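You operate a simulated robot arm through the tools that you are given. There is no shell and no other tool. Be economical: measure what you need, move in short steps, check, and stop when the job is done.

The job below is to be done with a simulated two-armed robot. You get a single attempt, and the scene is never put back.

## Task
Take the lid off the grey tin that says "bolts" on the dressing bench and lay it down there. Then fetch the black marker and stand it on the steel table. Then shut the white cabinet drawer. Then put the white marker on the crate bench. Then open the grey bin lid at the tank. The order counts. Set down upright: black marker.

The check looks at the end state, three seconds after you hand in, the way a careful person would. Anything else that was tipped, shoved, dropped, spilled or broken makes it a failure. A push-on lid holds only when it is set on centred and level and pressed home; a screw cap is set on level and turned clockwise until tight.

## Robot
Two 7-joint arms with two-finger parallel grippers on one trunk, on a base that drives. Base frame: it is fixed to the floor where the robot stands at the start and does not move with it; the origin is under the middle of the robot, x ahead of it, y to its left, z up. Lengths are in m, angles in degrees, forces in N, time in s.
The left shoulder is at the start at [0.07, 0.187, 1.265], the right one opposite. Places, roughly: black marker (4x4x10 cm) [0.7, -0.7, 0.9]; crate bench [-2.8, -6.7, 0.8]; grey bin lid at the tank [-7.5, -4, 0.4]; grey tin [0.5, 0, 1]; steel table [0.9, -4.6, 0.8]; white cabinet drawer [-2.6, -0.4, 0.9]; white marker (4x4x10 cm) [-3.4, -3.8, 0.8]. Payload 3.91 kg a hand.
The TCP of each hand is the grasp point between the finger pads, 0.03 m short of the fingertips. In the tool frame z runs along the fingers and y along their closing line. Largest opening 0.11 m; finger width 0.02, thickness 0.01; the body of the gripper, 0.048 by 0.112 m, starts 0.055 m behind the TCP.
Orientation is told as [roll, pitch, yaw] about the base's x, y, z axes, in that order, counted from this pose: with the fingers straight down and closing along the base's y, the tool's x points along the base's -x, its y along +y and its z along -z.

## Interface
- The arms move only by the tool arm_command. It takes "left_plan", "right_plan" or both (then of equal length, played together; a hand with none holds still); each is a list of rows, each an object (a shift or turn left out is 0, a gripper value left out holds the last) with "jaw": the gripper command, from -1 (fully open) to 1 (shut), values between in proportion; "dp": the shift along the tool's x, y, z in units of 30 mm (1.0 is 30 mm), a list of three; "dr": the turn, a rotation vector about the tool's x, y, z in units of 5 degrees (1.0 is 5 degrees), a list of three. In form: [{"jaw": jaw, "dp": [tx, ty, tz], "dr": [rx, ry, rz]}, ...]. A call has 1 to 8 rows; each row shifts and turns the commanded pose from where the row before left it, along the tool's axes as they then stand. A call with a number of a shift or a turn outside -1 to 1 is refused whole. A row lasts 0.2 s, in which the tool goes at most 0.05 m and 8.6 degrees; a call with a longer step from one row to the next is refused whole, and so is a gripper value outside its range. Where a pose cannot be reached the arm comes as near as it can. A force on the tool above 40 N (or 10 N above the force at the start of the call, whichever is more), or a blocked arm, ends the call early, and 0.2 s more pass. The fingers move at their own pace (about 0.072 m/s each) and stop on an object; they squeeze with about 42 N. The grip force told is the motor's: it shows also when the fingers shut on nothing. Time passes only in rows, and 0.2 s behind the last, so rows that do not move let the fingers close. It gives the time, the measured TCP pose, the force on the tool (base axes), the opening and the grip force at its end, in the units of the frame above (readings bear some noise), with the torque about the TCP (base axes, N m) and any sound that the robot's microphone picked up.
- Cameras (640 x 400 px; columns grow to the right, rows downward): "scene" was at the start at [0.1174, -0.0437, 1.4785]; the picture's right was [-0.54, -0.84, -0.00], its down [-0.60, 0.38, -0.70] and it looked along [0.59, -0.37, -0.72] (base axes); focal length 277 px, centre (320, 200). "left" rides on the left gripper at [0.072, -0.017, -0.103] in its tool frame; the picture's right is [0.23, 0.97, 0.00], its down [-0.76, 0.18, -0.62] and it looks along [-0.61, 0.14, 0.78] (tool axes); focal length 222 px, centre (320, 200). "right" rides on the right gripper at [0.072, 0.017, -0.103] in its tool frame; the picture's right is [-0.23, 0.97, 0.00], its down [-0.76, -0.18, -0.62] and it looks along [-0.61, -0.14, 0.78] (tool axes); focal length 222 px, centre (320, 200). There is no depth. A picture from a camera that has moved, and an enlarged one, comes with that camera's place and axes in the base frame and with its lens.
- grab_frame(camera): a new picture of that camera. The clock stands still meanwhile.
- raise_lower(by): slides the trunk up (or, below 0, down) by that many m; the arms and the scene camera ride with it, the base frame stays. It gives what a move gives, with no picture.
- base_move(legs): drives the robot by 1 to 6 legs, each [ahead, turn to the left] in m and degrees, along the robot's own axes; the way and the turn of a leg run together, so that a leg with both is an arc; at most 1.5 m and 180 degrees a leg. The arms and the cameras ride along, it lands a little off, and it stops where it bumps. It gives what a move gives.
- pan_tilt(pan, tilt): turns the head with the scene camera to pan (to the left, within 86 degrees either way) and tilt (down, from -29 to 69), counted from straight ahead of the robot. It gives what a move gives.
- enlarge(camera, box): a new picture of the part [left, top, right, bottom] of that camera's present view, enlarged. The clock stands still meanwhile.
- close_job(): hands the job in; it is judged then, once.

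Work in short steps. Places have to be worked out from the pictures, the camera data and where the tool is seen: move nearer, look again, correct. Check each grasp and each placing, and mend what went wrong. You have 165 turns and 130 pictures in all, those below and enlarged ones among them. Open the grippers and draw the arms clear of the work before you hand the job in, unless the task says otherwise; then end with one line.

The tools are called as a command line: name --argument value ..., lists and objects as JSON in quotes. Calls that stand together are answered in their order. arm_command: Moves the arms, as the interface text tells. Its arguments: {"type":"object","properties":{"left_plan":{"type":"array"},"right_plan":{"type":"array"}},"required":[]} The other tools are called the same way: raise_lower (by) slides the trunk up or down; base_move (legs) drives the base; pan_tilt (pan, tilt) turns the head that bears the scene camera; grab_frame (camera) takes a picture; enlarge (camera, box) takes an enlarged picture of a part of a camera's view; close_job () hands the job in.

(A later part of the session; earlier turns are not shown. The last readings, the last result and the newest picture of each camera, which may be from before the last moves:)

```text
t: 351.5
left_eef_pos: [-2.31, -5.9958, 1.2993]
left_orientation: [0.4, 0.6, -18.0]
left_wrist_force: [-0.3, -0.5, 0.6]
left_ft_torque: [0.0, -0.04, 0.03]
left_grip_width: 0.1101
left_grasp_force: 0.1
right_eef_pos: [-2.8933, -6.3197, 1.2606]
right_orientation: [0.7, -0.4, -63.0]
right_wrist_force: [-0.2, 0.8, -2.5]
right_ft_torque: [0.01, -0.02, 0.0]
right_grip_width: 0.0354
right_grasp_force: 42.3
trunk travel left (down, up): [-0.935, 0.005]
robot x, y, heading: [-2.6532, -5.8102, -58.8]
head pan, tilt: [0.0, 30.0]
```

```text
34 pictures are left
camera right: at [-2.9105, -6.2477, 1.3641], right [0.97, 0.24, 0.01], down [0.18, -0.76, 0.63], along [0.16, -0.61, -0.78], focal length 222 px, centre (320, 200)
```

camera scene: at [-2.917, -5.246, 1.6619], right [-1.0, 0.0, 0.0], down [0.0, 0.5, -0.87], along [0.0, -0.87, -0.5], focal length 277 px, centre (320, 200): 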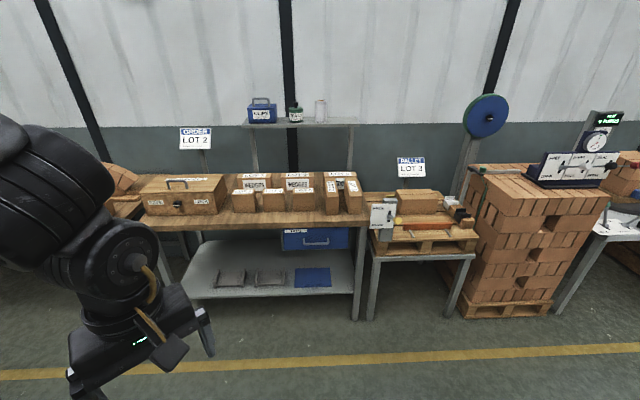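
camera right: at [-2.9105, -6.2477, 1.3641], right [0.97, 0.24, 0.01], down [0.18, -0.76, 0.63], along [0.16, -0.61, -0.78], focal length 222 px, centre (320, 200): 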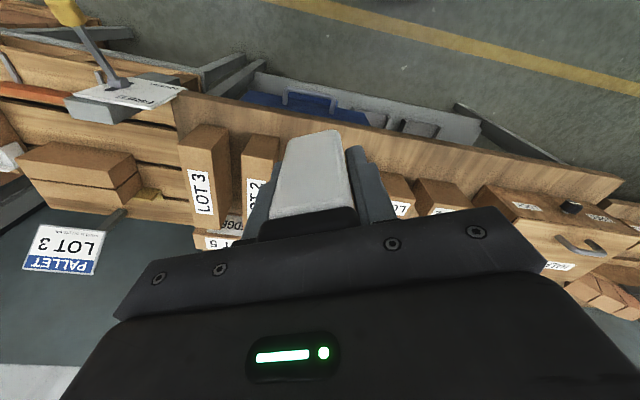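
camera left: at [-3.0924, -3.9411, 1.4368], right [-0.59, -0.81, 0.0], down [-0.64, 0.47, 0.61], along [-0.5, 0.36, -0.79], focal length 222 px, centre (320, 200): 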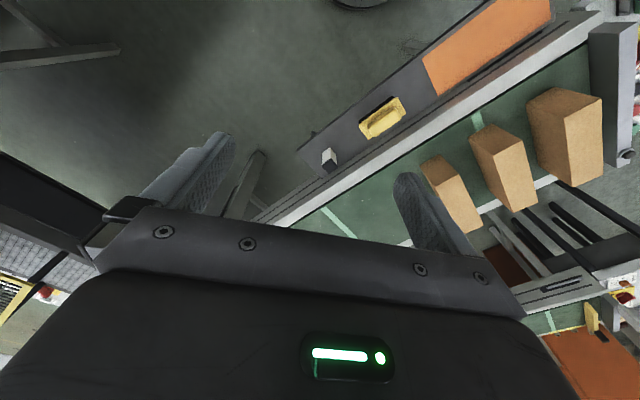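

Rotating the hand to align with the bench (yaw -90°) and moving out over the front strip.

arm_command --right_plan '[{"dr": [0, 0, 0.9]}, {"dr": [0, 0, 0.9]}, {"dr": [0, 0, 0.9]}, {"dr": [0, 0, 0.9]}, {"dr": [0, 0, 0.9]}, {"dr": [0, 0, 0.9]}, {}]'

arm_command --right_plan '[{"dp": [-0.95, 0, 0.3]}, {"dp": [-0.95, 0, 0.3]}, {"dp": [-0.95, 0, 0.3]}, {"dp": [-0.95, 0, 0.3]}, {"dp": [-0.95, 0, 0.3]}, {"dp": [-0.92, 0, 0.3]}, {}]'

grab_frame --camera "right"

pan_tilt --pan -45 --tilt 40

grab_frame --camera "scene"

```text
t: 353.1
left_eef_pos: [-2.3016, -5.995, 1.297]
left_orientation: [0.1, 1.0, -18.0]
left_wrist_force: [-0.5, -0.4, -0.9]
left_ft_torque: [-0.02, 0.03, 0.0]
left_grip_width: 0.1102
left_grasp_force: 0.0
right_eef_pos: [-2.8824, -6.3166, 1.2598]
right_orientation: [0.3, 0.8, -88.1]
right_wrist_force: [0.5, -0.3, -0.9]
right_ft_torque: [0.01, 0.0, 0.01]
right_grip_width: 0.0352
right_grasp_force: 41.4
right hand out of reach, approached as far as the arm can: row 6
trunk travel left (down, up): [-0.935, 0.005]
robot x, y, heading: [-2.6491, -5.8121, -59.1]
head pan, tilt: [0.0, 30.0]
```

```text
t: 354.7
left_eef_pos: [-2.3048, -5.9947, 1.2974]
left_orientation: [0.3, 0.7, -18.0]
left_wrist_force: [0.1, -0.1, -0.2]
left_ft_torque: [-0.03, 0.03, 0.02]
left_grip_width: 0.11
left_grasp_force: 0.1
right_eef_pos: [-2.8857, -6.4907, 1.2091]
right_orientation: [0.6, -0.1, -89.9]
right_wrist_force: [-0.7, -0.8, -0.4]
right_ft_torque: [-0.02, -0.01, 0.01]
right_grip_width: 0.0353
right_grasp_force: 41.6
trunk travel left (down, up): [-0.935, 0.005]
robot x, y, heading: [-2.6514, -5.8081, -59.0]
head pan, tilt: [0.0, 30.0]
```

```text
33 pictures are left
camera right: at [-2.8688, -6.4171, 1.313], right [0.97, -0.23, 0.01], down [-0.18, -0.76, 0.62], along [-0.13, -0.61, -0.78], focal length 222 px, centre (320, 200)
```

right: 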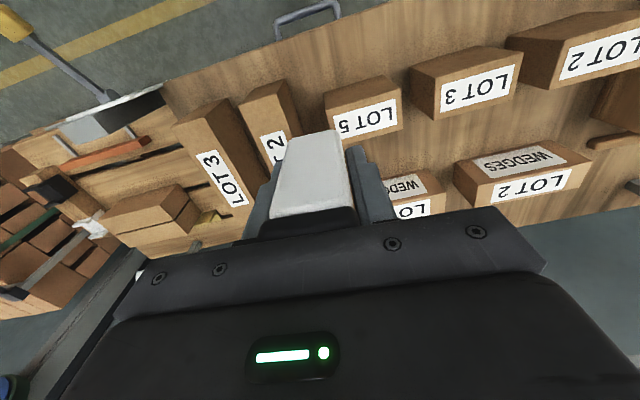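

```text
t: 355.9
left_eef_pos: [-2.3041, -5.9957, 1.2977]
left_orientation: [0.4, 0.8, -17.9]
left_wrist_force: [-0.1, 0.9, -0.2]
left_ft_torque: [0.01, 0.0, 0.01]
left_grip_width: 0.11
left_grasp_force: 0.1
right_eef_pos: [-2.8855, -6.4914, 1.21]
right_orientation: [0.6, -0.1, -90.0]
right_wrist_force: [0.0, 0.1, -1.9]
right_ft_torque: [0.03, 0.02, -0.01]
right_grip_width: 0.0351
right_grasp_force: 42.1
trunk travel left (down, up): [-0.935, 0.005]
robot x, y, heading: [-2.6521, -5.81, -59.2]
head pan, tilt: [-45.0, 40.0]
```

```text
32 pictures are left
camera scene: at [-2.6479, -5.9378, 1.6467], right [-0.97, 0.24, 0.0], down [0.16, 0.62, -0.77], along [-0.19, -0.74, -0.64], focal length 277 px, centre (320, 200)
```

scene: 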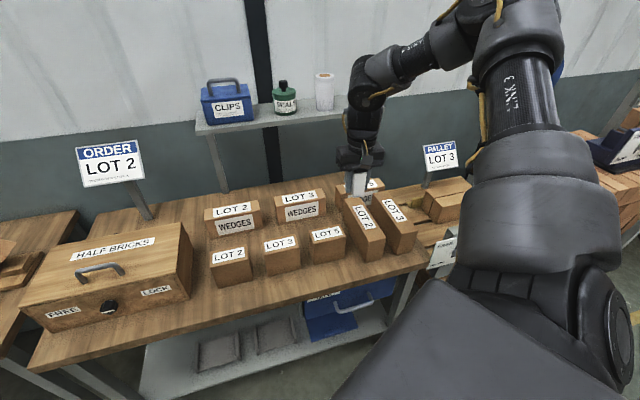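

The strip at x≈-2.88 spans y≈-6.42…-6.53, so I shift to y=-6.475, then descend by arm and trunk to just above the bench.

arm_command --right_plan '[{"dp": [0.53, 0.17, 0]}, {"dp": [0, 0, 0.9]}, {"dp": [0, 0, 0.9]}, {"dp": [0, 0, 0.9]}, {"dp": [0, 0, 0.9]}, {}]'

raise_lower --by -0.14

grab_frame --camera "scene"

grab_frame --camera "right"

```text
t: 357.3
left_eef_pos: [-2.3056, -5.9972, 1.2981]
left_orientation: [0.3, 0.9, -18.0]
left_wrist_force: [0.2, 0.0, -0.3]
left_ft_torque: [-0.01, 0.03, 0.03]
left_grip_width: 0.1103
left_grasp_force: 0.1
right_eef_pos: [-2.8818, -6.4769, 1.1001]
right_orientation: [0.6, -0.1, -90.1]
right_wrist_force: [-0.5, 0.7, -1.4]
right_ft_torque: [-0.03, -0.01, -0.03]
right_grip_width: 0.0353
right_grasp_force: 41.5
trunk travel left (down, up): [-0.935, 0.005]
robot x, y, heading: [-2.6512, -5.8124, -59.2]
head pan, tilt: [-45.0, 40.0]
```

```text
t: 358.9
left_eef_pos: [-2.304, -5.994, 1.1587]
left_orientation: [0.2, 0.8, -18.0]
left_wrist_force: [0.5, -0.3, 0.3]
left_ft_torque: [-0.02, 0.0, -0.02]
left_grip_width: 0.1102
left_grasp_force: 0.0
right_eef_pos: [-2.8818, -6.4766, 0.9594]
right_orientation: [0.6, 0.0, -90.1]
right_wrist_force: [0.2, -0.2, -1.7]
right_ft_torque: [0.02, -0.03, -0.01]
right_grip_width: 0.0352
right_grasp_force: 42.2
trunk travel left (down, up): [-0.795, 0.145]
robot x, y, heading: [-2.6551, -5.812, -58.8]
head pan, tilt: [-45.0, 40.0]
```

```text
31 pictures are left
camera scene: at [-2.648, -5.9373, 1.5067], right [-0.97, 0.24, 0.0], down [0.16, 0.62, -0.77], along [-0.19, -0.74, -0.64], focal length 277 px, centre (320, 200)
```

scene: 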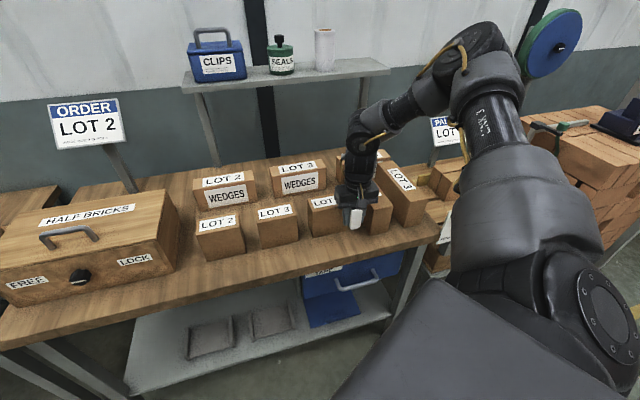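

```text
30 pictures are left
camera right: at [-2.8647, -6.4032, 1.0636], right [0.97, -0.23, 0.01], down [-0.18, -0.76, 0.62], along [-0.13, -0.61, -0.78], focal length 222 px, centre (320, 200)
```

right: 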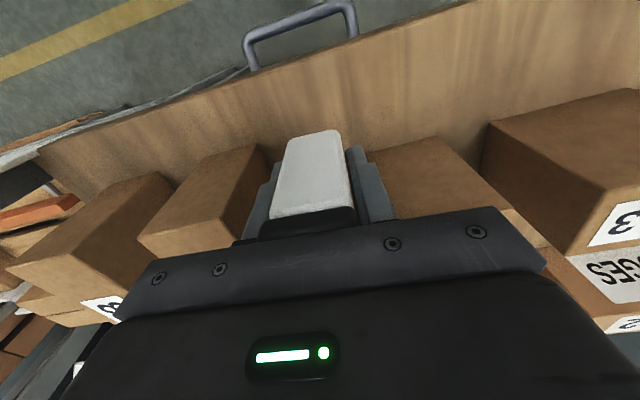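

The boxes are close behind, so I shift 15 mm nearer the front edge and creep down to contact; I'll open the jaws only slightly on release.

arm_command --right_plan '[{"dp": [0.5, 0, 0]}, {"dp": [0, 0, 0.3]}, {"dp": [0, 0, 0.3]}, {"dp": [0, 0, 0.2]}, {"dp": [0, 0, 0.15]}, {"dp": [0, 0, 0.15]}, {}]'

enlarge --camera "scene" --box '[280, 160, 440, 260]'

```text
t: 360.5
left_eef_pos: [-2.3033, -5.9954, 1.1576]
left_orientation: [0.4, 0.9, -17.9]
left_wrist_force: [-0.3, 0.0, -0.2]
left_ft_torque: [-0.01, -0.02, -0.01]
left_grip_width: 0.11
left_grasp_force: 0.0
right_eef_pos: [-2.8834, -6.4616, 0.927]
right_orientation: [0.6, -0.1, -90.0]
right_wrist_force: [-0.2, 0.2, -1.4]
right_ft_torque: [0.01, -0.01, 0.02]
right_grip_width: 0.0352
right_grasp_force: 42.2
trunk travel left (down, up): [-0.795, 0.145]
robot x, y, heading: [-2.6542, -5.8116, -59.1]
head pan, tilt: [-45.0, 40.0]
```

```text
4.00 times, centred on (360, 210) of scene
camera zoom: at [-2.648, -5.9371, 1.5067], right [-0.97, 0.24, 0.0], down [0.16, 0.62, -0.77], along [-0.19, -0.74, -0.64], focal length 1108 px, centre (160, 160)
```

zoom: 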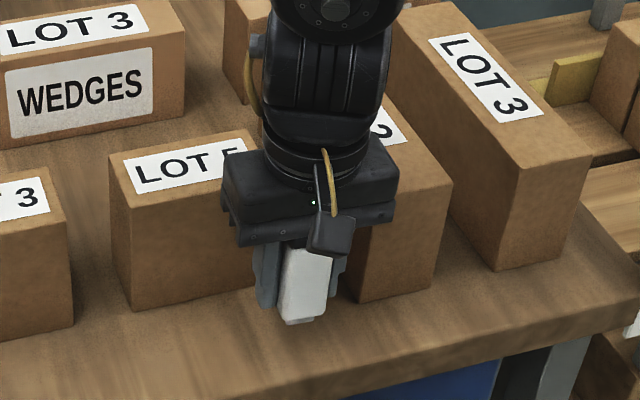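

The fingers are in front of the box faces and the marker's just above the bench. Creeping to contact.

arm_command --right_plan '[{"dp": [0, 0, 0.13]}, {"dp": [0, 0, 0.13]}, {"dp": [0, 0, 0.13]}, {"dp": [0, 0, 0.13]}, {"dp": [0, 0, 0.13]}, {"dp": [0, 0, 0.13]}, {}]'

enlarge --camera "scene" --box '[280, 160, 440, 260]'

```text
t: 362.1
left_eef_pos: [-2.3038, -5.9953, 1.1583]
left_orientation: [0.3, 0.9, -18.0]
left_wrist_force: [-0.2, 0.3, 0.2]
left_ft_torque: [0.0, -0.02, 0.04]
left_grip_width: 0.1098
left_grasp_force: 0.1
right_eef_pos: [-2.8807, -6.4608, 0.9031]
right_orientation: [0.6, -0.1, -90.0]
right_wrist_force: [0.7, 0.0, -1.6]
right_ft_torque: [0.0, -0.04, 0.03]
right_grip_width: 0.0352
right_grasp_force: 41.9
trunk travel left (down, up): [-0.795, 0.145]
robot x, y, heading: [-2.6516, -5.8105, -59.1]
head pan, tilt: [-45.0, 40.0]
```

```text
4.00 times, centred on (360, 210) of scene
camera zoom: at [-2.648, -5.9373, 1.5067], right [-0.97, 0.24, 0.0], down [0.16, 0.62, -0.77], along [-0.19, -0.74, -0.64], focal length 1108 px, centre (160, 160)
```

zoom: 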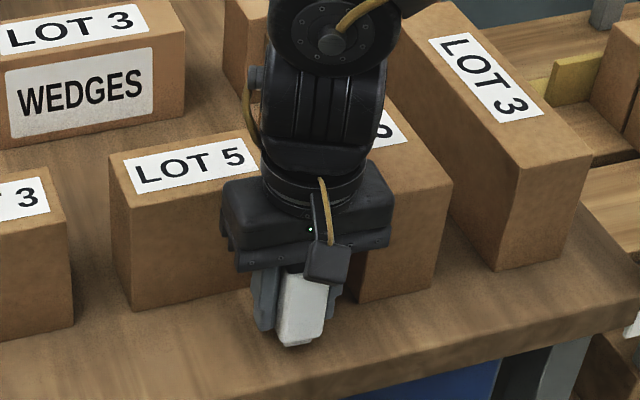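

No contact yet—bench is nearer z≈0.80, which puts the strip at y≈-6.43…-6.55. I shift back 18 mm to y≈-6.48 and continue down.

arm_command --right_plan '[{"dp": [-0.6, 0, 0]}, {"dp": [0, 0, 0.13]}, {"dp": [0, 0, 0.13]}, {"dp": [0, 0, 0.13]}, {"dp": [0, 0, 0.13]}, {"dp": [0, 0, 0.13]}, {"dp": [0, 0, 0.13]}, {}]'

enlarge --camera "scene" --box '[280, 160, 440, 260]'

```text
t: 363.9
left_eef_pos: [-2.3024, -5.994, 1.1594]
left_orientation: [0.2, 0.9, -18.0]
left_wrist_force: [-0.3, 0.2, 1.0]
left_ft_torque: [-0.03, -0.03, 0.02]
left_grip_width: 0.1099
left_grasp_force: 0.0
right_eef_pos: [-2.8811, -6.4797, 0.8922]
right_orientation: [0.6, -0.3, -90.1]
right_wrist_force: [-0.1, -4.2, 8.5]
right_ft_torque: [-0.05, 0.17, 0.05]
right_grip_width: 0.0351
right_grasp_force: 42.7
right hand out of reach, approached as far as the arm can: row 5, 6, 7
trunk travel left (down, up): [-0.795, 0.145]
robot x, y, heading: [-2.6487, -5.8094, -59.4]
head pan, tilt: [-45.0, 40.0]
```

```text
4.00 times, centred on (360, 210) of scene
camera zoom: at [-2.6475, -5.9364, 1.5069], right [-0.97, 0.24, 0.0], down [0.16, 0.62, -0.77], along [-0.19, -0.74, -0.64], focal length 1108 px, centre (160, 160)
```

zoom: 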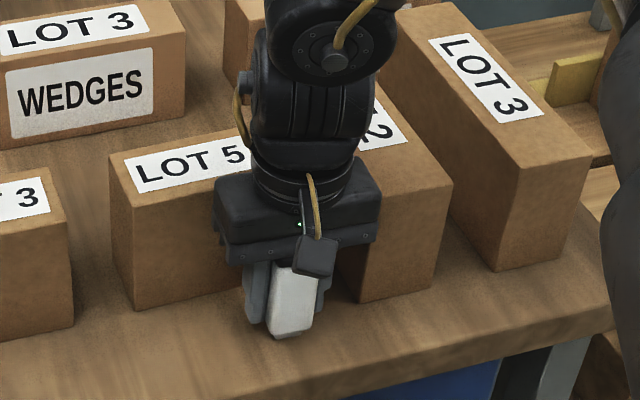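

Contact (8.5 N) at z=0.892; the marker is on the bench. Opening slightly and lifting.

arm_command --right_plan '[{"jaw": 0.0}, {}, {}, {"dp": [0, 0, -0.4]}, {"dp": [0, 0, -0.8]}, {"dp": [0, 0, -1]}, {"dp": [0, 0, -1]}, {"dp": [0, 0, -1]}]'

raise_lower --by 0.13

grab_frame --camera "scene"

```text
t: 365.7
left_eef_pos: [-2.3046, -5.994, 1.158]
left_orientation: [0.2, 0.9, -18.0]
left_wrist_force: [0.6, -0.2, 0.4]
left_ft_torque: [-0.03, 0.01, -0.01]
left_grip_width: 0.1101
left_grasp_force: 0.1
right_eef_pos: [-2.8833, -6.4775, 1.0168]
right_orientation: [0.6, -0.2, -90.0]
right_wrist_force: [0.1, -0.7, -0.3]
right_ft_torque: [0.02, 0.01, -0.03]
right_grip_width: 0.0552
right_grasp_force: 0.2
trunk travel left (down, up): [-0.795, 0.145]
robot x, y, heading: [-2.6495, -5.8117, -59.1]
head pan, tilt: [-45.0, 40.0]
```

```text
t: 367.3
left_eef_pos: [-2.3038, -5.995, 1.2885]
left_orientation: [0.4, 0.8, -18.0]
left_wrist_force: [0.0, -0.4, 0.4]
left_ft_torque: [0.01, 0.0, 0.01]
left_grip_width: 0.1101
left_grasp_force: 0.0
right_eef_pos: [-2.8826, -6.4774, 1.1458]
right_orientation: [0.6, -0.1, -90.0]
right_wrist_force: [-0.8, -0.1, 0.5]
right_ft_torque: [0.01, 0.01, 0.0]
right_grip_width: 0.0551
right_grasp_force: 0.0
trunk travel left (down, up): [-0.925, 0.015]
robot x, y, heading: [-2.6522, -5.8091, -59.2]
head pan, tilt: [-45.0, 40.0]
```

```text
26 pictures are left
camera scene: at [-2.6479, -5.9375, 1.6366], right [-0.97, 0.24, 0.0], down [0.16, 0.62, -0.77], along [-0.19, -0.74, -0.64], focal length 277 px, centre (320, 200)
```

scene: 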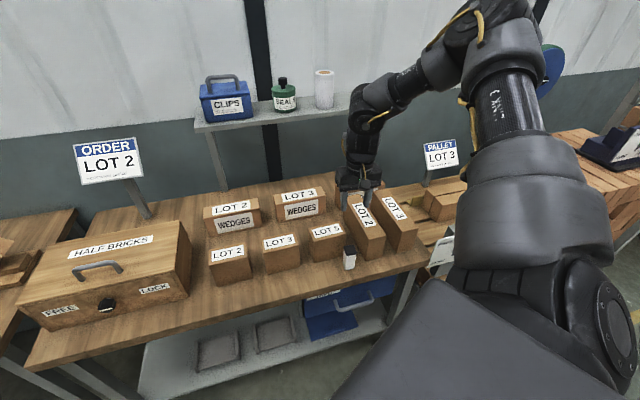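

The white marker stands on the crate bench. Retracting the hand, backing off, turning to -x and driving along the lane toward the tank.

arm_command --right_plan '[{"dp": [0.9, 0, -0.5]}, {"dp": [0.9, 0, -0.5]}, {"dp": [0.9, 0, -0.5]}, {"dp": [0.9, 0, -0.5]}, {"dp": [0.9, 0, -0.5]}, {"dp": [0.9, 0, 0]}, {}]'

base_move --legs '[[-0.35, 0], [0, -121], [1.2, 0]]'

pan_tilt --pan -10 --tilt 15

grab_frame --camera "scene"

```text
t: 368.9
left_eef_pos: [-2.3061, -5.9957, 1.2895]
left_orientation: [0.3, 0.8, -18.0]
left_wrist_force: [0.0, -0.1, -0.1]
left_ft_torque: [0.03, -0.04, -0.01]
left_grip_width: 0.1102
left_grasp_force: 0.0
right_eef_pos: [-2.8861, -6.3158, 1.2196]
right_orientation: [0.8, -0.1, -89.8]
right_wrist_force: [0.1, 0.5, -0.3]
right_ft_torque: [0.02, -0.03, -0.02]
right_grip_width: 0.055
right_grasp_force: 0.0
trunk travel left (down, up): [-0.925, 0.015]
robot x, y, heading: [-2.6507, -5.8119, -58.9]
head pan, tilt: [-45.0, 40.0]
```

```text
t: 382.0
left_eef_pos: [-4.3744, -5.6913, 1.2879]
left_orientation: [0.3, 0.8, -139.1]
left_wrist_force: [-0.4, -0.8, -0.4]
left_ft_torque: [0.01, 0.0, 0.0]
left_grip_width: 0.1103
left_grasp_force: 0.1
right_eef_pos: [-4.347, -5.0272, 1.2207]
right_orientation: [0.8, -0.1, 149.0]
right_wrist_force: [-0.7, 0.2, 0.1]
right_ft_torque: [0.01, 0.03, 0.01]
right_grip_width: 0.055
right_grasp_force: 0.1
trunk travel left (down, up): [-0.925, 0.015]
robot x, y, heading: [-4.0409, -5.4934, 179.8]
head pan, tilt: [-45.0, 40.0]
```

```text
t: 383.0
left_eef_pos: [-4.3754, -5.69, 1.289]
left_orientation: [0.3, 0.9, -139.2]
left_wrist_force: [-1.0, 0.4, -0.1]
left_ft_torque: [0.0, 0.02, 0.0]
left_grip_width: 0.1099
left_grasp_force: 0.0
right_eef_pos: [-4.3483, -5.0266, 1.2203]
right_orientation: [0.8, -0.1, 149.0]
right_wrist_force: [0.0, -0.6, -0.7]
right_ft_torque: [-0.01, -0.03, 0.01]
right_grip_width: 0.0549
right_grasp_force: 0.1
trunk travel left (down, up): [-0.925, 0.015]
robot x, y, heading: [-4.0407, -5.4903, 179.7]
head pan, tilt: [-10.0, 15.0]
```

```text
25 pictures are left
camera scene: at [-4.1813, -5.4716, 1.6762], right [0.18, 0.98, 0.0], down [0.26, -0.05, -0.97], along [-0.95, 0.17, -0.26], focal length 277 px, centre (320, 200)
```

scene: 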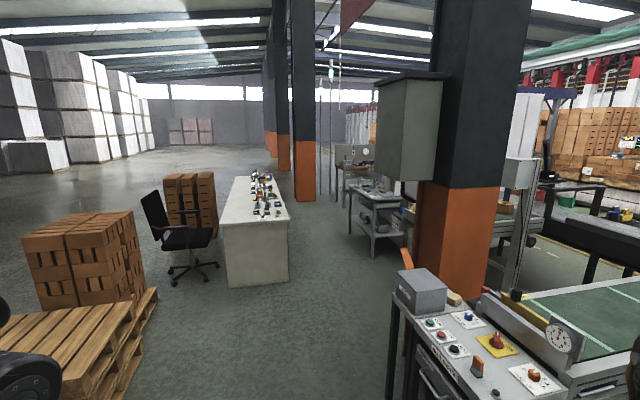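

The bin should be near px (382,222), at the grey stand behind the pillar. Zooming in.

enlarge --camera "scene" --box '[310, 120, 450, 270]'

```text
2.67 times, centred on (380, 195) of scene
camera zoom: at [-4.1813, -5.4716, 1.6762], right [0.18, 0.98, 0.0], down [0.26, -0.05, -0.97], along [-0.95, 0.17, -0.26], focal length 738 px, centre (160, 213)
```

zoom: 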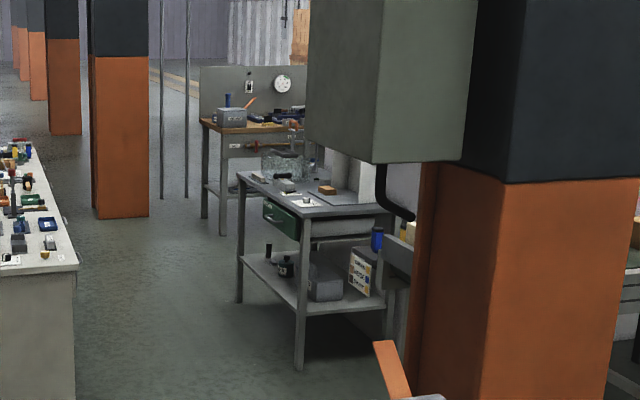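

The grey bin sits on the lower shelf of the stand at about (-7.36,-4.09); the stand's front faces -y. I'll go round the pillar cabinet along y≈-5.7, then up to (-6.55,-5.0).

base_move --legs '[[0, 6], [1.05, 0], [1.0, 0], [0, -62], [0.8, 0]]'

pan_tilt --pan 20 --tilt 28

grab_frame --camera "scene"

```text
t: 400.4
left_eef_pos: [-6.9091, -4.9276, 1.2878]
left_orientation: [0.3, 0.8, 166.6]
left_wrist_force: [-0.5, -0.5, -0.1]
left_ft_torque: [0.03, -0.01, 0.0]
left_grip_width: 0.1098
left_grasp_force: 0.1
right_eef_pos: [-6.3552, -4.5594, 1.2195]
right_orientation: [0.8, -0.1, 94.7]
right_wrist_force: [0.5, 0.1, 0.0]
right_ft_torque: [0.02, 0.02, 0.0]
right_grip_width: 0.055
right_grasp_force: 0.1
trunk travel left (down, up): [-0.925, 0.015]
robot x, y, heading: [-6.5478, -5.0783, 125.8]
head pan, tilt: [-10.0, 15.0]
```

```text
t: 401.3
left_eef_pos: [-6.9097, -4.9248, 1.2884]
left_orientation: [0.3, 0.9, 166.7]
left_wrist_force: [-0.1, -0.5, 0.0]
left_ft_torque: [0.0, 0.03, 0.03]
left_grip_width: 0.11
left_grasp_force: 0.0
right_eef_pos: [-6.3574, -4.5589, 1.2196]
right_orientation: [0.7, -0.2, 94.9]
right_wrist_force: [0.0, 0.2, -0.9]
right_ft_torque: [-0.04, 0.0, 0.01]
right_grip_width: 0.055
right_grasp_force: 0.1
trunk travel left (down, up): [-0.925, 0.015]
robot x, y, heading: [-6.5483, -5.0803, 125.4]
head pan, tilt: [20.0, 28.0]
```

```text
23 pictures are left
camera scene: at [-6.654, -4.9876, 1.6552], right [0.57, 0.82, 0.0], down [0.39, -0.27, -0.88], along [-0.73, 0.5, -0.47], focal length 277 px, centre (320, 200)
```

scene: 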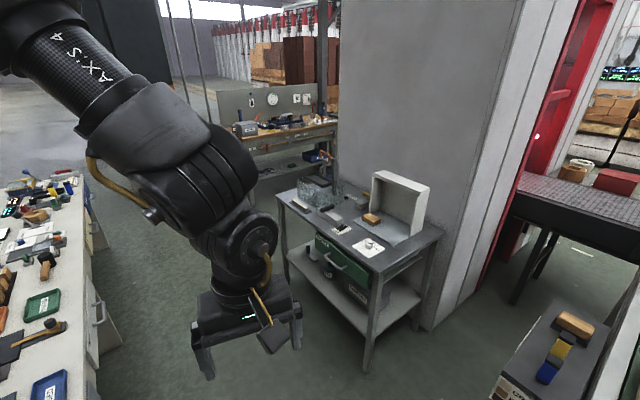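

The bin projects to (373,283): on the lower shelf behind the front edge. Zooming.

enlarge --camera "scene" --box '[280, 220, 440, 320]'

```text
4.00 times, centred on (360, 270) of scene
camera zoom: at [-6.654, -4.9876, 1.6552], right [0.57, 0.82, 0.0], down [0.39, -0.27, -0.88], along [-0.73, 0.5, -0.47], focal length 1108 px, centre (160, -80)
```

zoom: 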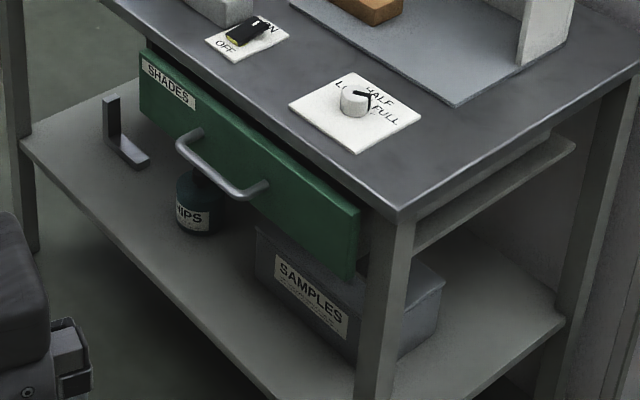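

It's the "SAMPLES" box with a lid on the lower shelf, under a drawer, near (-7.43,-4.13). I'll stand in front (heading +y) and lower the trunk to look in horizontally.

base_move --legs '[[0, 55], [0.75, 0], [0, -90]]'

raise_lower --by -0.45

pan_tilt --pan 0 --tilt 45

grab_frame --camera "scene"

```text
t: 405.8
left_eef_pos: [-7.1059, -5.2721, 1.301]
left_orientation: [0.2, -1.9, -138.8]
left_wrist_force: [0.4, -19.4, -4.7]
left_ft_torque: [1.55, -0.05, 0.11]
left_grip_width: 0.1101
left_grasp_force: 0.1
right_eef_pos: [-7.0881, -4.6074, 1.2242]
right_orientation: [2.0, -0.9, 149.9]
right_wrist_force: [3.7, 7.4, -0.7]
right_ft_torque: [-0.63, 0.34, 0.03]
right_grip_width: 0.055
right_grasp_force: 0.1
trunk travel left (down, up): [-0.925, 0.015]
robot x, y, heading: [-6.8004, -5.0739, -179.2]
head pan, tilt: [20.0, 28.0]
stopped in leg 2: the robot was blocked; the commanded pose is now the measured one
```

```text
refused: -0.45 is not a number from -0.4 to 0.4
```

```text
t: 406.6
left_eef_pos: [-7.1256, -5.2818, 1.2904]
left_orientation: [0.3, 0.5, -138.4]
left_wrist_force: [0.4, 0.5, 0.8]
left_ft_torque: [-0.01, 0.01, 0.02]
left_grip_width: 0.11
left_grasp_force: 0.1
right_eef_pos: [-7.1093, -4.6172, 1.2215]
right_orientation: [1.1, -0.2, 149.9]
right_wrist_force: [-0.8, 0.4, 0.9]
right_ft_torque: [-0.04, -0.03, -0.01]
right_grip_width: 0.0551
right_grasp_force: 0.1
trunk travel left (down, up): [-0.925, 0.015]
robot x, y, heading: [-6.8042, -5.0744, -179.5]
head pan, tilt: [0.0, 45.0]
```

```text
21 pictures are left
camera scene: at [-6.9307, -5.072, 1.6296], right [-0.01, 1.0, 0.0], down [0.71, 0.01, -0.71], along [-0.71, -0.01, -0.71], focal length 277 px, centre (320, 200)
```

scene: 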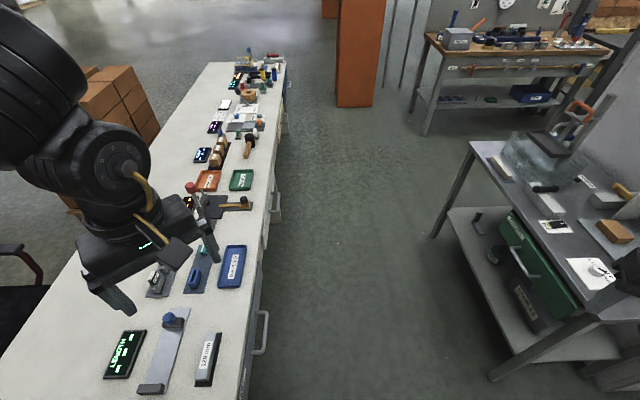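

The base touched the corner of the long desk (edge y≈-5.26). Nothing looks disturbed. I'll back off and use y≈-4.8, midway between desk and stand.

base_move --legs '[[-0.12, 0], [0, -45], [0.38, 0], [0, 45], [0.45, 0]]'

```text
t: 408.4
left_eef_pos: [-7.0163, -5.223, 1.3072]
left_orientation: [-3.9, -0.9, -152.2]
left_wrist_force: [-1.0, -0.5, 0.7]
left_ft_torque: [0.1, -0.08, -0.04]
left_grip_width: 0.11
left_grasp_force: 0.0
right_eef_pos: [-6.9794, -4.6154, 1.2242]
right_orientation: [0.3, -0.3, 148.0]
right_wrist_force: [-0.7, 0.1, 0.3]
right_ft_torque: [0.06, -0.07, -0.03]
right_grip_width: 0.0551
right_grasp_force: 0.1
trunk travel left (down, up): [-0.925, 0.015]
robot x, y, heading: [-6.6792, -5.0699, 178.9]
head pan, tilt: [0.0, 45.0]
stopped in leg 2: the robot was blocked; the commanded pose is now the measured one
```

Blocked again while turning, with the left wrist deflected — something near the left hand. Looking there.

pan_tilt --pan 40 --tilt 20

grab_frame --camera "scene"

grab_frame --camera "left"

```text
t: 409.4
left_eef_pos: [-7.0062, -5.2113, 1.312]
left_orientation: [-3.7, -1.6, -152.6]
left_wrist_force: [0.2, 0.6, 0.6]
left_ft_torque: [-0.01, 0.02, 0.0]
left_grip_width: 0.1102
left_grasp_force: 0.0
right_eef_pos: [-6.9691, -4.605, 1.2231]
right_orientation: [1.1, -0.4, 147.8]
right_wrist_force: [0.7, -0.3, 0.3]
right_ft_torque: [0.03, 0.03, 0.03]
right_grip_width: 0.0549
right_grasp_force: 0.2
trunk travel left (down, up): [-0.925, 0.015]
robot x, y, heading: [-6.6764, -5.069, 179.0]
head pan, tilt: [40.0, 20.0]
```

```text
20 pictures are left
camera scene: at [-6.7998, -5.126, 1.6684], right [-0.62, 0.78, 0.0], down [0.27, 0.21, -0.94], along [-0.73, -0.59, -0.34], focal length 277 px, centre (320, 200)
```

scene: 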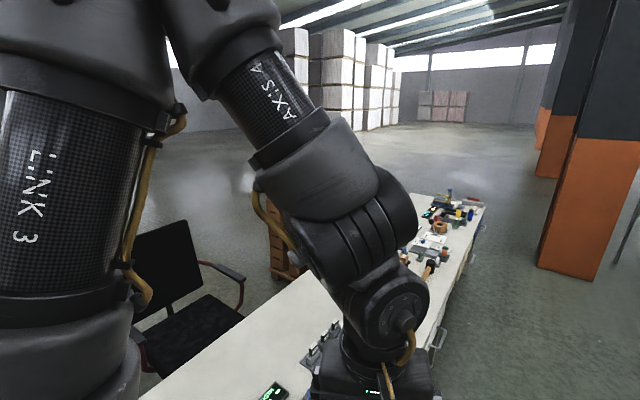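

```text
19 pictures are left
camera left: at [-6.9442, -5.1668, 1.4139], right [0.65, -0.76, -0.07], down [-0.56, -0.54, 0.63], along [-0.52, -0.37, -0.77], focal length 222 px, centre (320, 200)
```

left: 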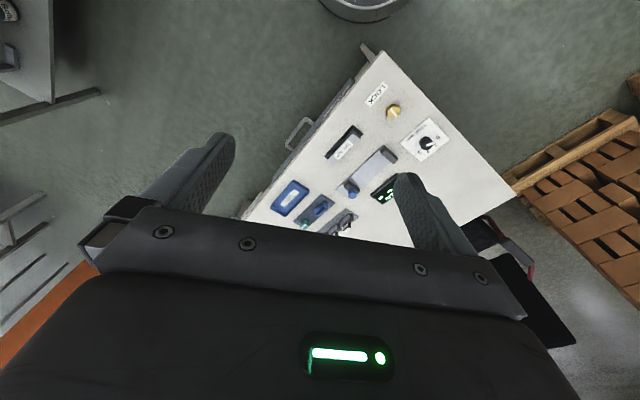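

No obstacle at the hand itself. I'll back off another 0.2 m from the desk corner and try the turn in smaller pieces.

base_move --legs '[[-0.2, 0], [0, -20]]'

```text
t: 412.1
left_eef_pos: [-6.8363, -5.0956, 1.3114]
left_orientation: [-3.7, -1.8, -173.0]
left_wrist_force: [-6.2, -5.6, -0.2]
left_ft_torque: [0.38, -0.43, 0.02]
left_grip_width: 0.1101
left_grasp_force: 0.0
right_eef_pos: [-6.5954, -4.5406, 1.2239]
right_orientation: [0.8, -0.4, 128.0]
right_wrist_force: [0.3, -0.5, 0.3]
right_ft_torque: [-0.03, -0.03, 0.04]
right_grip_width: 0.0548
right_grasp_force: 0.1
trunk travel left (down, up): [-0.925, 0.015]
robot x, y, heading: [-6.4742, -5.0752, 158.9]
head pan, tilt: [40.0, 20.0]
```

That worked. Now heading ~150°, 0.55 m to (-6.95,-4.8), then facing -x and on to x≈-7.4.

base_move --legs '[[0, -9], [0.55, 0], [0, 30], [0.46, 0]]'

```text
t: 419.8
left_eef_pos: [-7.746, -4.9416, 1.3123]
left_orientation: [-3.8, -1.8, -151.9]
left_wrist_force: [0.1, -0.2, -0.6]
left_ft_torque: [0.0, -0.03, 0.01]
left_grip_width: 0.1098
left_grasp_force: 0.1
right_eef_pos: [-7.7227, -4.3366, 1.2249]
right_orientation: [1.0, -0.5, 149.4]
right_wrist_force: [0.1, -0.1, 0.1]
right_ft_torque: [-0.02, 0.01, 0.0]
right_grip_width: 0.0552
right_grasp_force: 0.0
trunk travel left (down, up): [-0.925, 0.015]
robot x, y, heading: [-7.4197, -4.7925, 180.0]
head pan, tilt: [40.0, 20.0]
```

In position beside the stand. Turning to face it (+y), backing 0.1 m, and lowering the trunk 0.4 m to look under the table top.

base_move --legs '[[0, -90], [-0.1, 0]]'

raise_lower --by -0.4

pan_tilt --pan 0 --tilt 45

grab_frame --camera "scene"

```text
t: 424.8
left_eef_pos: [-7.5745, -4.5623, 1.3103]
left_orientation: [-3.6, -1.7, 119.4]
left_wrist_force: [-0.5, 0.4, -0.7]
left_ft_torque: [-0.06, 0.01, 0.01]
left_grip_width: 0.1101
left_grasp_force: 0.1
right_eef_pos: [-6.9688, -4.573, 1.2207]
right_orientation: [0.6, -0.1, 60.5]
right_wrist_force: [-0.1, 0.9, -0.5]
right_ft_torque: [-0.04, 0.03, -0.04]
right_grip_width: 0.0549
right_grasp_force: 0.1
trunk travel left (down, up): [-0.925, 0.015]
robot x, y, heading: [-7.419, -4.8916, 91.2]
head pan, tilt: [40.0, 20.0]
```

```text
t: 428.6
left_eef_pos: [-7.574, -4.5698, 0.9114]
left_orientation: [-3.7, -1.9, 119.5]
left_wrist_force: [0.2, -0.6, 0.0]
left_ft_torque: [-0.02, 0.02, 0.01]
left_grip_width: 0.1101
left_grasp_force: 0.1
right_eef_pos: [-6.9691, -4.5797, 0.823]
right_orientation: [1.0, -0.3, 60.6]
right_wrist_force: [0.2, 0.6, 0.4]
right_ft_torque: [-0.01, 0.02, 0.03]
right_grip_width: 0.0549
right_grasp_force: 0.1
trunk travel left (down, up): [-0.525, 0.415]
robot x, y, heading: [-7.415, -4.892, 91.1]
head pan, tilt: [40.0, 20.0]
```

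```text
t: 429.6
left_eef_pos: [-7.5738, -4.5701, 0.9124]
left_orientation: [-3.7, -1.9, 119.5]
left_wrist_force: [1.0, 0.2, -0.2]
left_ft_torque: [-0.01, 0.02, -0.01]
left_grip_width: 0.1101
left_grasp_force: 0.1
right_eef_pos: [-6.9693, -4.5799, 0.8228]
right_orientation: [0.9, -0.4, 60.5]
right_wrist_force: [-0.1, -0.2, 0.1]
right_ft_torque: [0.05, 0.01, 0.0]
right_grip_width: 0.0548
right_grasp_force: 0.0
trunk travel left (down, up): [-0.525, 0.415]
robot x, y, heading: [-7.4226, -4.893, 91.0]
head pan, tilt: [0.0, 45.0]
```

```text
18 pictures are left
camera scene: at [-7.424, -4.7614, 1.2295], right [1.0, 0.02, 0.0], down [0.02, -0.71, -0.71], along [-0.02, 0.71, -0.71], focal length 277 px, centre (320, 200)
```

scene: 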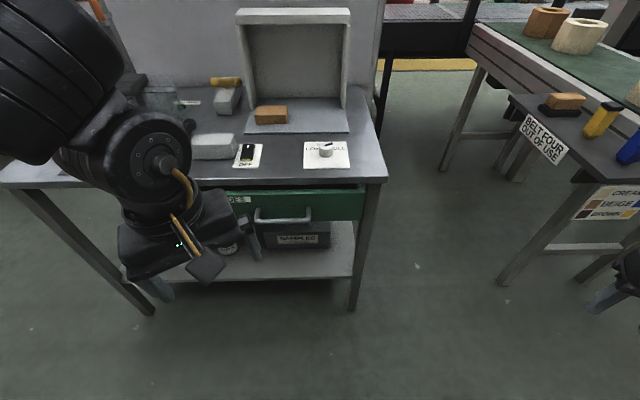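

The SAMPLES bin is visible under the green drawer at (295,235). Zooming in.

enlarge --camera "scene" --box '[230, 180, 390, 280]'

```text
4.00 times, centred on (310, 230) of scene
camera zoom: at [-7.424, -4.7614, 1.2295], right [1.0, 0.02, 0.0], down [0.02, -0.71, -0.71], along [-0.02, 0.71, -0.71], focal length 1108 px, centre (360, 80)
```

zoom: 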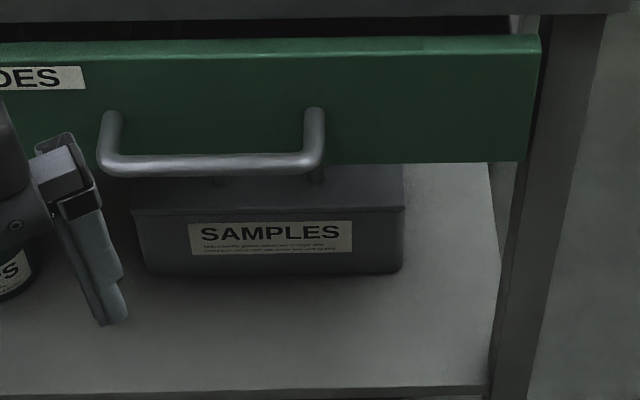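

Bin spans x≈-7.66…-7.41, front y≈-4.11, lid z≈0.41, with ~0.2 m clearance below the drawer. Lowering the trunk further to look under the drawer at the lid.

raise_lower --by -0.36

pan_tilt --pan -8 --tilt 28

enlarge --camera "scene" --box '[180, 140, 420, 290]'

```text
t: 433.1
left_eef_pos: [-7.5741, -4.5699, 0.5506]
left_orientation: [-3.8, -1.9, 119.5]
left_wrist_force: [-0.8, -0.5, -0.2]
left_ft_torque: [-0.02, 0.0, -0.01]
left_grip_width: 0.11
left_grasp_force: 0.1
right_eef_pos: [-6.9705, -4.5785, 0.4631]
right_orientation: [0.9, -0.5, 60.5]
right_wrist_force: [-0.4, 0.1, -0.5]
right_ft_torque: [0.01, 0.0, -0.01]
right_grip_width: 0.055
right_grasp_force: 0.0
trunk travel left (down, up): [-0.165, 0.775]
robot x, y, heading: [-7.4206, -4.8933, 91.5]
head pan, tilt: [0.0, 45.0]
```

```text
t: 433.9
left_eef_pos: [-7.5731, -4.5698, 0.5509]
left_orientation: [-3.7, -1.9, 119.5]
left_wrist_force: [1.1, 0.0, -1.1]
left_ft_torque: [0.0, -0.01, -0.02]
left_grip_width: 0.11
left_grasp_force: 0.1
right_eef_pos: [-6.9697, -4.5791, 0.4638]
right_orientation: [0.8, -0.4, 60.5]
right_wrist_force: [0.2, -0.1, -0.5]
right_ft_torque: [-0.02, -0.03, -0.01]
right_grip_width: 0.0549
right_grasp_force: 0.0
trunk travel left (down, up): [-0.165, 0.775]
robot x, y, heading: [-7.4223, -4.891, 91.0]
head pan, tilt: [-8.0, 28.0]
```

```text
2.67 times, centred on (300, 215) of scene
camera zoom: at [-7.4115, -4.7522, 0.8952], right [0.99, -0.12, 0.0], down [-0.05, -0.47, -0.88], along [0.1, 0.88, -0.47], focal length 738 px, centre (373, 160)
```

zoom: 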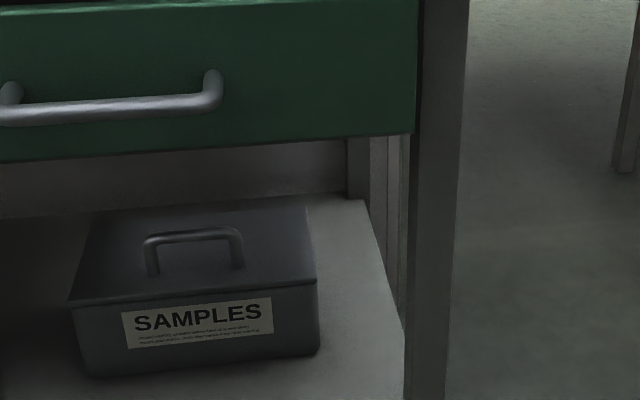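

Now clear: the lid has a U-handle (bar along x, ≈-7.57…-7.48, y≈-4.08, z≈0.45), hinged at the back. I'll grip its ends with the right hand horizontal. First raise, and shift the robot ~0.4 m to -x so the handle is on the right arm's side.

raise_lower --by 0.4

raise_lower --by 0.3

base_move --legs '[[0.05, 0], [0, 89], [0.4, 0], [0, -90], [-0.06, 0]]'

```text
t: 437.8
left_eef_pos: [-7.5742, -4.5693, 0.9521]
left_orientation: [-3.8, -1.7, 119.4]
left_wrist_force: [0.3, -0.1, 0.4]
left_ft_torque: [-0.05, 0.02, -0.05]
left_grip_width: 0.11
left_grasp_force: 0.2
right_eef_pos: [-6.9696, -4.5789, 0.8615]
right_orientation: [0.9, -0.5, 60.6]
right_wrist_force: [0.4, 0.4, 0.2]
right_ft_torque: [0.0, 0.03, -0.01]
right_grip_width: 0.0551
right_grasp_force: 0.1
trunk travel left (down, up): [-0.565, 0.375]
robot x, y, heading: [-7.417, -4.8929, 91.4]
head pan, tilt: [-8.0, 28.0]
```

```text
t: 440.8
left_eef_pos: [-7.5738, -4.57, 1.2522]
left_orientation: [-3.7, -2.0, 119.5]
left_wrist_force: [0.2, 0.0, 1.1]
left_ft_torque: [0.02, 0.01, 0.03]
left_grip_width: 0.11
left_grasp_force: 0.0
right_eef_pos: [-6.9694, -4.5783, 1.1634]
right_orientation: [1.0, -0.4, 60.5]
right_wrist_force: [0.2, -0.4, 0.5]
right_ft_torque: [-0.01, -0.01, 0.01]
right_grip_width: 0.0552
right_grasp_force: 0.1
trunk travel left (down, up): [-0.865, 0.075]
robot x, y, heading: [-7.4221, -4.894, 91.3]
head pan, tilt: [-8.0, 28.0]
```

```text
t: 452.0
left_eef_pos: [-7.9645, -4.5704, 1.2487]
left_orientation: [-3.5, -1.4, 117.9]
left_wrist_force: [-0.1, -0.1, 0.0]
left_ft_torque: [-0.03, 0.02, 0.02]
left_grip_width: 0.1099
left_grasp_force: 0.1
right_eef_pos: [-7.3603, -4.5977, 1.1606]
right_orientation: [0.7, 0.0, 58.8]
right_wrist_force: [1.4, 1.1, -0.3]
right_ft_torque: [-0.08, -0.01, -0.04]
right_grip_width: 0.0548
right_grasp_force: 0.1
trunk travel left (down, up): [-0.865, 0.075]
robot x, y, heading: [-7.817, -4.9063, 89.7]
head pan, tilt: [-8.0, 28.0]
```

Now orienting the right hand: yaw to straight ahead, advance to y≈-4.4 (still in front of the stand), then pitch the fingers up to horizontal.

arm_command --right_plan '[{"jaw": -1, "dr": [0, 0, -1]}, {"dr": [0, 0, -1]}, {"dr": [0, 0, -1]}, {"dr": [0, 0, -1]}, {"dr": [0, 0, -1]}, {"dr": [0, 0, -1]}, {"dp": [-0.8, 0, 0]}, {"dp": [-0.8, 0, 0]}]'

arm_command --right_plan '[{"dp": [-0.8, 0, 0], "dr": [0, -1, 0]}, {"dp": [-0.8, 0, 0], "dr": [0, -1, 0]}, {"dp": [-0.8, 0, 0], "dr": [0, -1, 0]}, {"dp": [-0.8, 0, 0], "dr": [0, -1, 0]}, {"dr": [0, -1, 0]}, {"dr": [0, -1, 0]}, {"dr": [0, -1, 0]}, {"dr": [0, -1, 0]}]'

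arm_command --right_plan '[{"dr": [0, -1, 0]}, {"dr": [0, -1, 0]}, {"dr": [0, -1, 0]}, {"dr": [0, -1, 0]}, {"dr": [0, -1, 0]}, {"dr": [0, -1, 0]}, {"dr": [0, -1, 0]}, {"dr": [0, -1, 0]}]'

```text
t: 453.8
left_eef_pos: [-7.9656, -4.578, 1.2498]
left_orientation: [-3.6, -1.7, 117.9]
left_wrist_force: [-0.3, -0.4, -0.2]
left_ft_torque: [0.0, 0.01, -0.03]
left_grip_width: 0.1101
left_grasp_force: 0.1
right_eef_pos: [-7.3593, -4.5586, 1.1612]
right_orientation: [0.6, -0.7, 88.9]
right_wrist_force: [0.4, 0.4, 0.0]
right_ft_torque: [-0.03, -0.01, 0.01]
right_grip_width: 0.1102
right_grasp_force: 0.0
trunk travel left (down, up): [-0.865, 0.075]
robot x, y, heading: [-7.8212, -4.906, 89.6]
head pan, tilt: [-8.0, 28.0]
```

```text
t: 455.6
left_eef_pos: [-7.963, -4.5793, 1.2516]
left_orientation: [-3.8, -2.0, 117.9]
left_wrist_force: [0.2, -0.2, -0.7]
left_ft_torque: [0.0, 0.0, 0.02]
left_grip_width: 0.11
left_grasp_force: 0.1
right_eef_pos: [-7.3565, -4.4634, 1.1779]
right_orientation: [0.9, -41.0, 88.2]
right_wrist_force: [0.4, -0.3, 0.4]
right_ft_torque: [0.01, -0.02, 0.0]
right_grip_width: 0.1097
right_grasp_force: 0.0
trunk travel left (down, up): [-0.865, 0.075]
robot x, y, heading: [-7.8226, -4.9044, 89.5]
head pan, tilt: [-8.0, 28.0]
```

```text
t: 457.4
left_eef_pos: [-7.9633, -4.5792, 1.2514]
left_orientation: [-3.7, -1.8, 117.8]
left_wrist_force: [-0.7, -0.9, 0.0]
left_ft_torque: [0.01, 0.03, 0.0]
left_grip_width: 0.1101
left_grasp_force: 0.1
right_eef_pos: [-7.3567, -4.4639, 1.1773]
right_orientation: [3.5, -80.9, 85.4]
right_wrist_force: [-0.3, 0.0, -0.1]
right_ft_torque: [-0.02, 0.02, 0.01]
right_grip_width: 0.11
right_grasp_force: 0.0
trunk travel left (down, up): [-0.865, 0.075]
robot x, y, heading: [-7.8171, -4.9078, 89.5]
head pan, tilt: [-8.0, 28.0]
```

Hand is horizontal (81°). Shifting it sideways to the handle's x, then lowering the trunk.

arm_command --right_plan '[{"dp": [0, 0.8, 0]}, {"dp": [0, 0.8, 0]}, {"dp": [0, 0.8, 0]}, {"dp": [0, 0.8, 0]}, {"dp": [0, 0.8, 0]}, {"dp": [0, 0.8, 0]}, {"dp": [0, 0.8, 0]}, {}]'

raise_lower --by -0.4

raise_lower --by -0.29

grab_frame --camera "right"

```text
t: 459.2
left_eef_pos: [-7.9636, -4.5791, 1.2509]
left_orientation: [-3.7, -1.8, 117.9]
left_wrist_force: [-0.2, 0.6, 0.2]
left_ft_torque: [-0.02, 0.02, 0.03]
left_grip_width: 0.1102
left_grasp_force: 0.0
right_eef_pos: [-7.4362, -4.4588, 1.1568]
right_orientation: [4.6, -80.8, 84.7]
right_wrist_force: [-0.3, 1.0, -0.2]
right_ft_torque: [-0.02, -0.01, 0.01]
right_grip_width: 0.11
right_grasp_force: 0.1
right hand out of reach, approached as far as the arm can: row 2, 3, 4, 5, 6, 7
trunk travel left (down, up): [-0.865, 0.075]
robot x, y, heading: [-7.8194, -4.9044, 89.6]
head pan, tilt: [-8.0, 28.0]
```

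```text
t: 463.1
left_eef_pos: [-7.9641, -4.5801, 0.8514]
left_orientation: [-3.8, -1.8, 117.9]
left_wrist_force: [-0.1, 0.3, -0.2]
left_ft_torque: [-0.02, -0.01, 0.05]
left_grip_width: 0.1099
left_grasp_force: 0.1
right_eef_pos: [-7.436, -4.4581, 0.7572]
right_orientation: [5.0, -80.9, 84.3]
right_wrist_force: [-0.7, 0.6, 0.2]
right_ft_torque: [0.01, 0.01, 0.0]
right_grip_width: 0.1101
right_grasp_force: 0.0
trunk travel left (down, up): [-0.465, 0.475]
robot x, y, heading: [-7.8191, -4.905, 89.6]
head pan, tilt: [-8.0, 28.0]
```

```text
t: 466.0
left_eef_pos: [-7.9644, -4.5784, 0.5621]
left_orientation: [-3.6, -1.8, 117.8]
left_wrist_force: [-0.3, -1.0, 0.1]
left_ft_torque: [0.0, 0.0, -0.01]
left_grip_width: 0.11
left_grasp_force: 0.0
right_eef_pos: [-7.4342, -4.4595, 0.4688]
right_orientation: [5.0, -80.9, 84.3]
right_wrist_force: [0.1, -0.3, 0.0]
right_ft_torque: [0.0, -0.01, 0.01]
right_grip_width: 0.11
right_grasp_force: 0.0
trunk travel left (down, up): [-0.175, 0.765]
robot x, y, heading: [-7.8197, -4.9104, 89.6]
head pan, tilt: [-8.0, 28.0]
```

```text
15 pictures are left
camera right: at [-7.4535, -4.5716, 0.4129], right [-0.97, 0.05, 0.24], down [0.18, -0.5, 0.85], along [0.16, 0.87, 0.47], focal length 222 px, centre (320, 200)
```

right: 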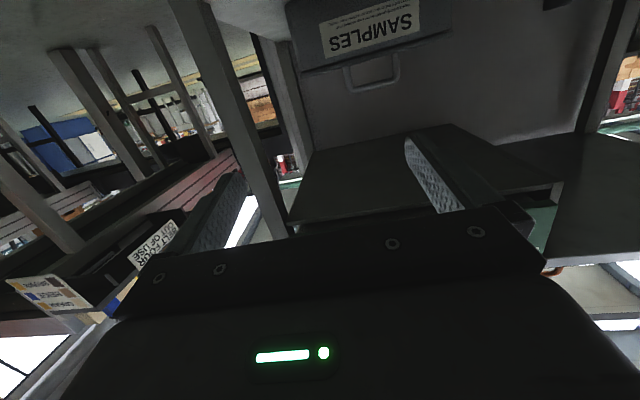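

Handle confirmed at (-7.527,-4.08,0.449). The right arm is limited inward, so I turn the base left ~18° to bring the handle onto the arm's outer side, then re-square the hand.

base_move --legs '[[0, 18]]'

arm_command --right_plan '[{"dr": [1, 0, 0]}, {"dr": [1, 0, 0]}, {"dr": [1, 0, 0]}, {}]'

grab_frame --camera "right"

```text
t: 467.4
left_eef_pos: [-8.057, -4.638, 0.562]
left_orientation: [-3.7, -1.8, 135.7]
left_wrist_force: [-0.5, 0.5, 0.2]
left_ft_torque: [0.0, 0.01, 0.01]
left_grip_width: 0.1101
left_grasp_force: 0.0
right_eef_pos: [-7.5913, -4.3624, 0.4685]
right_orientation: [4.6, -81.0, 102.5]
right_wrist_force: [-0.3, -0.3, 0.1]
right_ft_torque: [-0.04, -0.02, 0.01]
right_grip_width: 0.1099
right_grasp_force: 0.0
trunk travel left (down, up): [-0.175, 0.765]
robot x, y, heading: [-7.8214, -4.9037, 107.4]
head pan, tilt: [-8.0, 28.0]
```

```text
t: 468.4
left_eef_pos: [-8.0564, -4.6391, 0.564]
left_orientation: [-3.7, -2.0, 135.8]
left_wrist_force: [0.1, 0.3, -0.4]
left_ft_torque: [0.0, 0.03, -0.02]
left_grip_width: 0.1101
left_grasp_force: 0.1
right_eef_pos: [-7.5761, -4.3632, 0.4541]
right_orientation: [-26.4, -80.1, 118.9]
right_wrist_force: [0.4, -0.4, -0.2]
right_ft_torque: [-0.04, 0.03, -0.01]
right_grip_width: 0.1098
right_grasp_force: 0.1
right hand out of reach, approached as far as the arm can: row 1
trunk travel left (down, up): [-0.175, 0.765]
robot x, y, heading: [-7.8208, -4.9088, 107.7]
head pan, tilt: [-8.0, 28.0]
```

```text
14 pictures are left
camera right: at [-7.5819, -4.4762, 0.3977], right [-0.99, -0.01, 0.15], down [0.14, -0.49, 0.86], along [0.06, 0.87, 0.49], focal length 222 px, centre (320, 200)
```

right: 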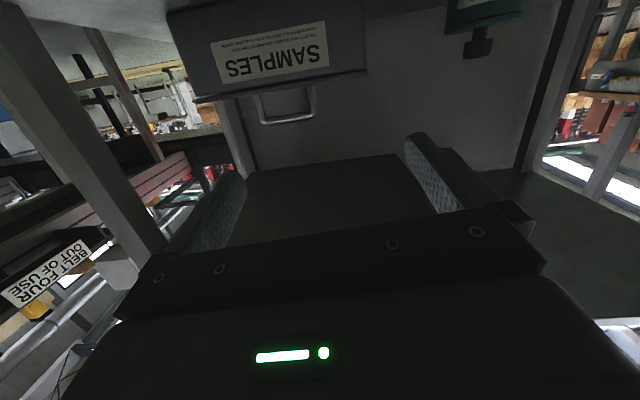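

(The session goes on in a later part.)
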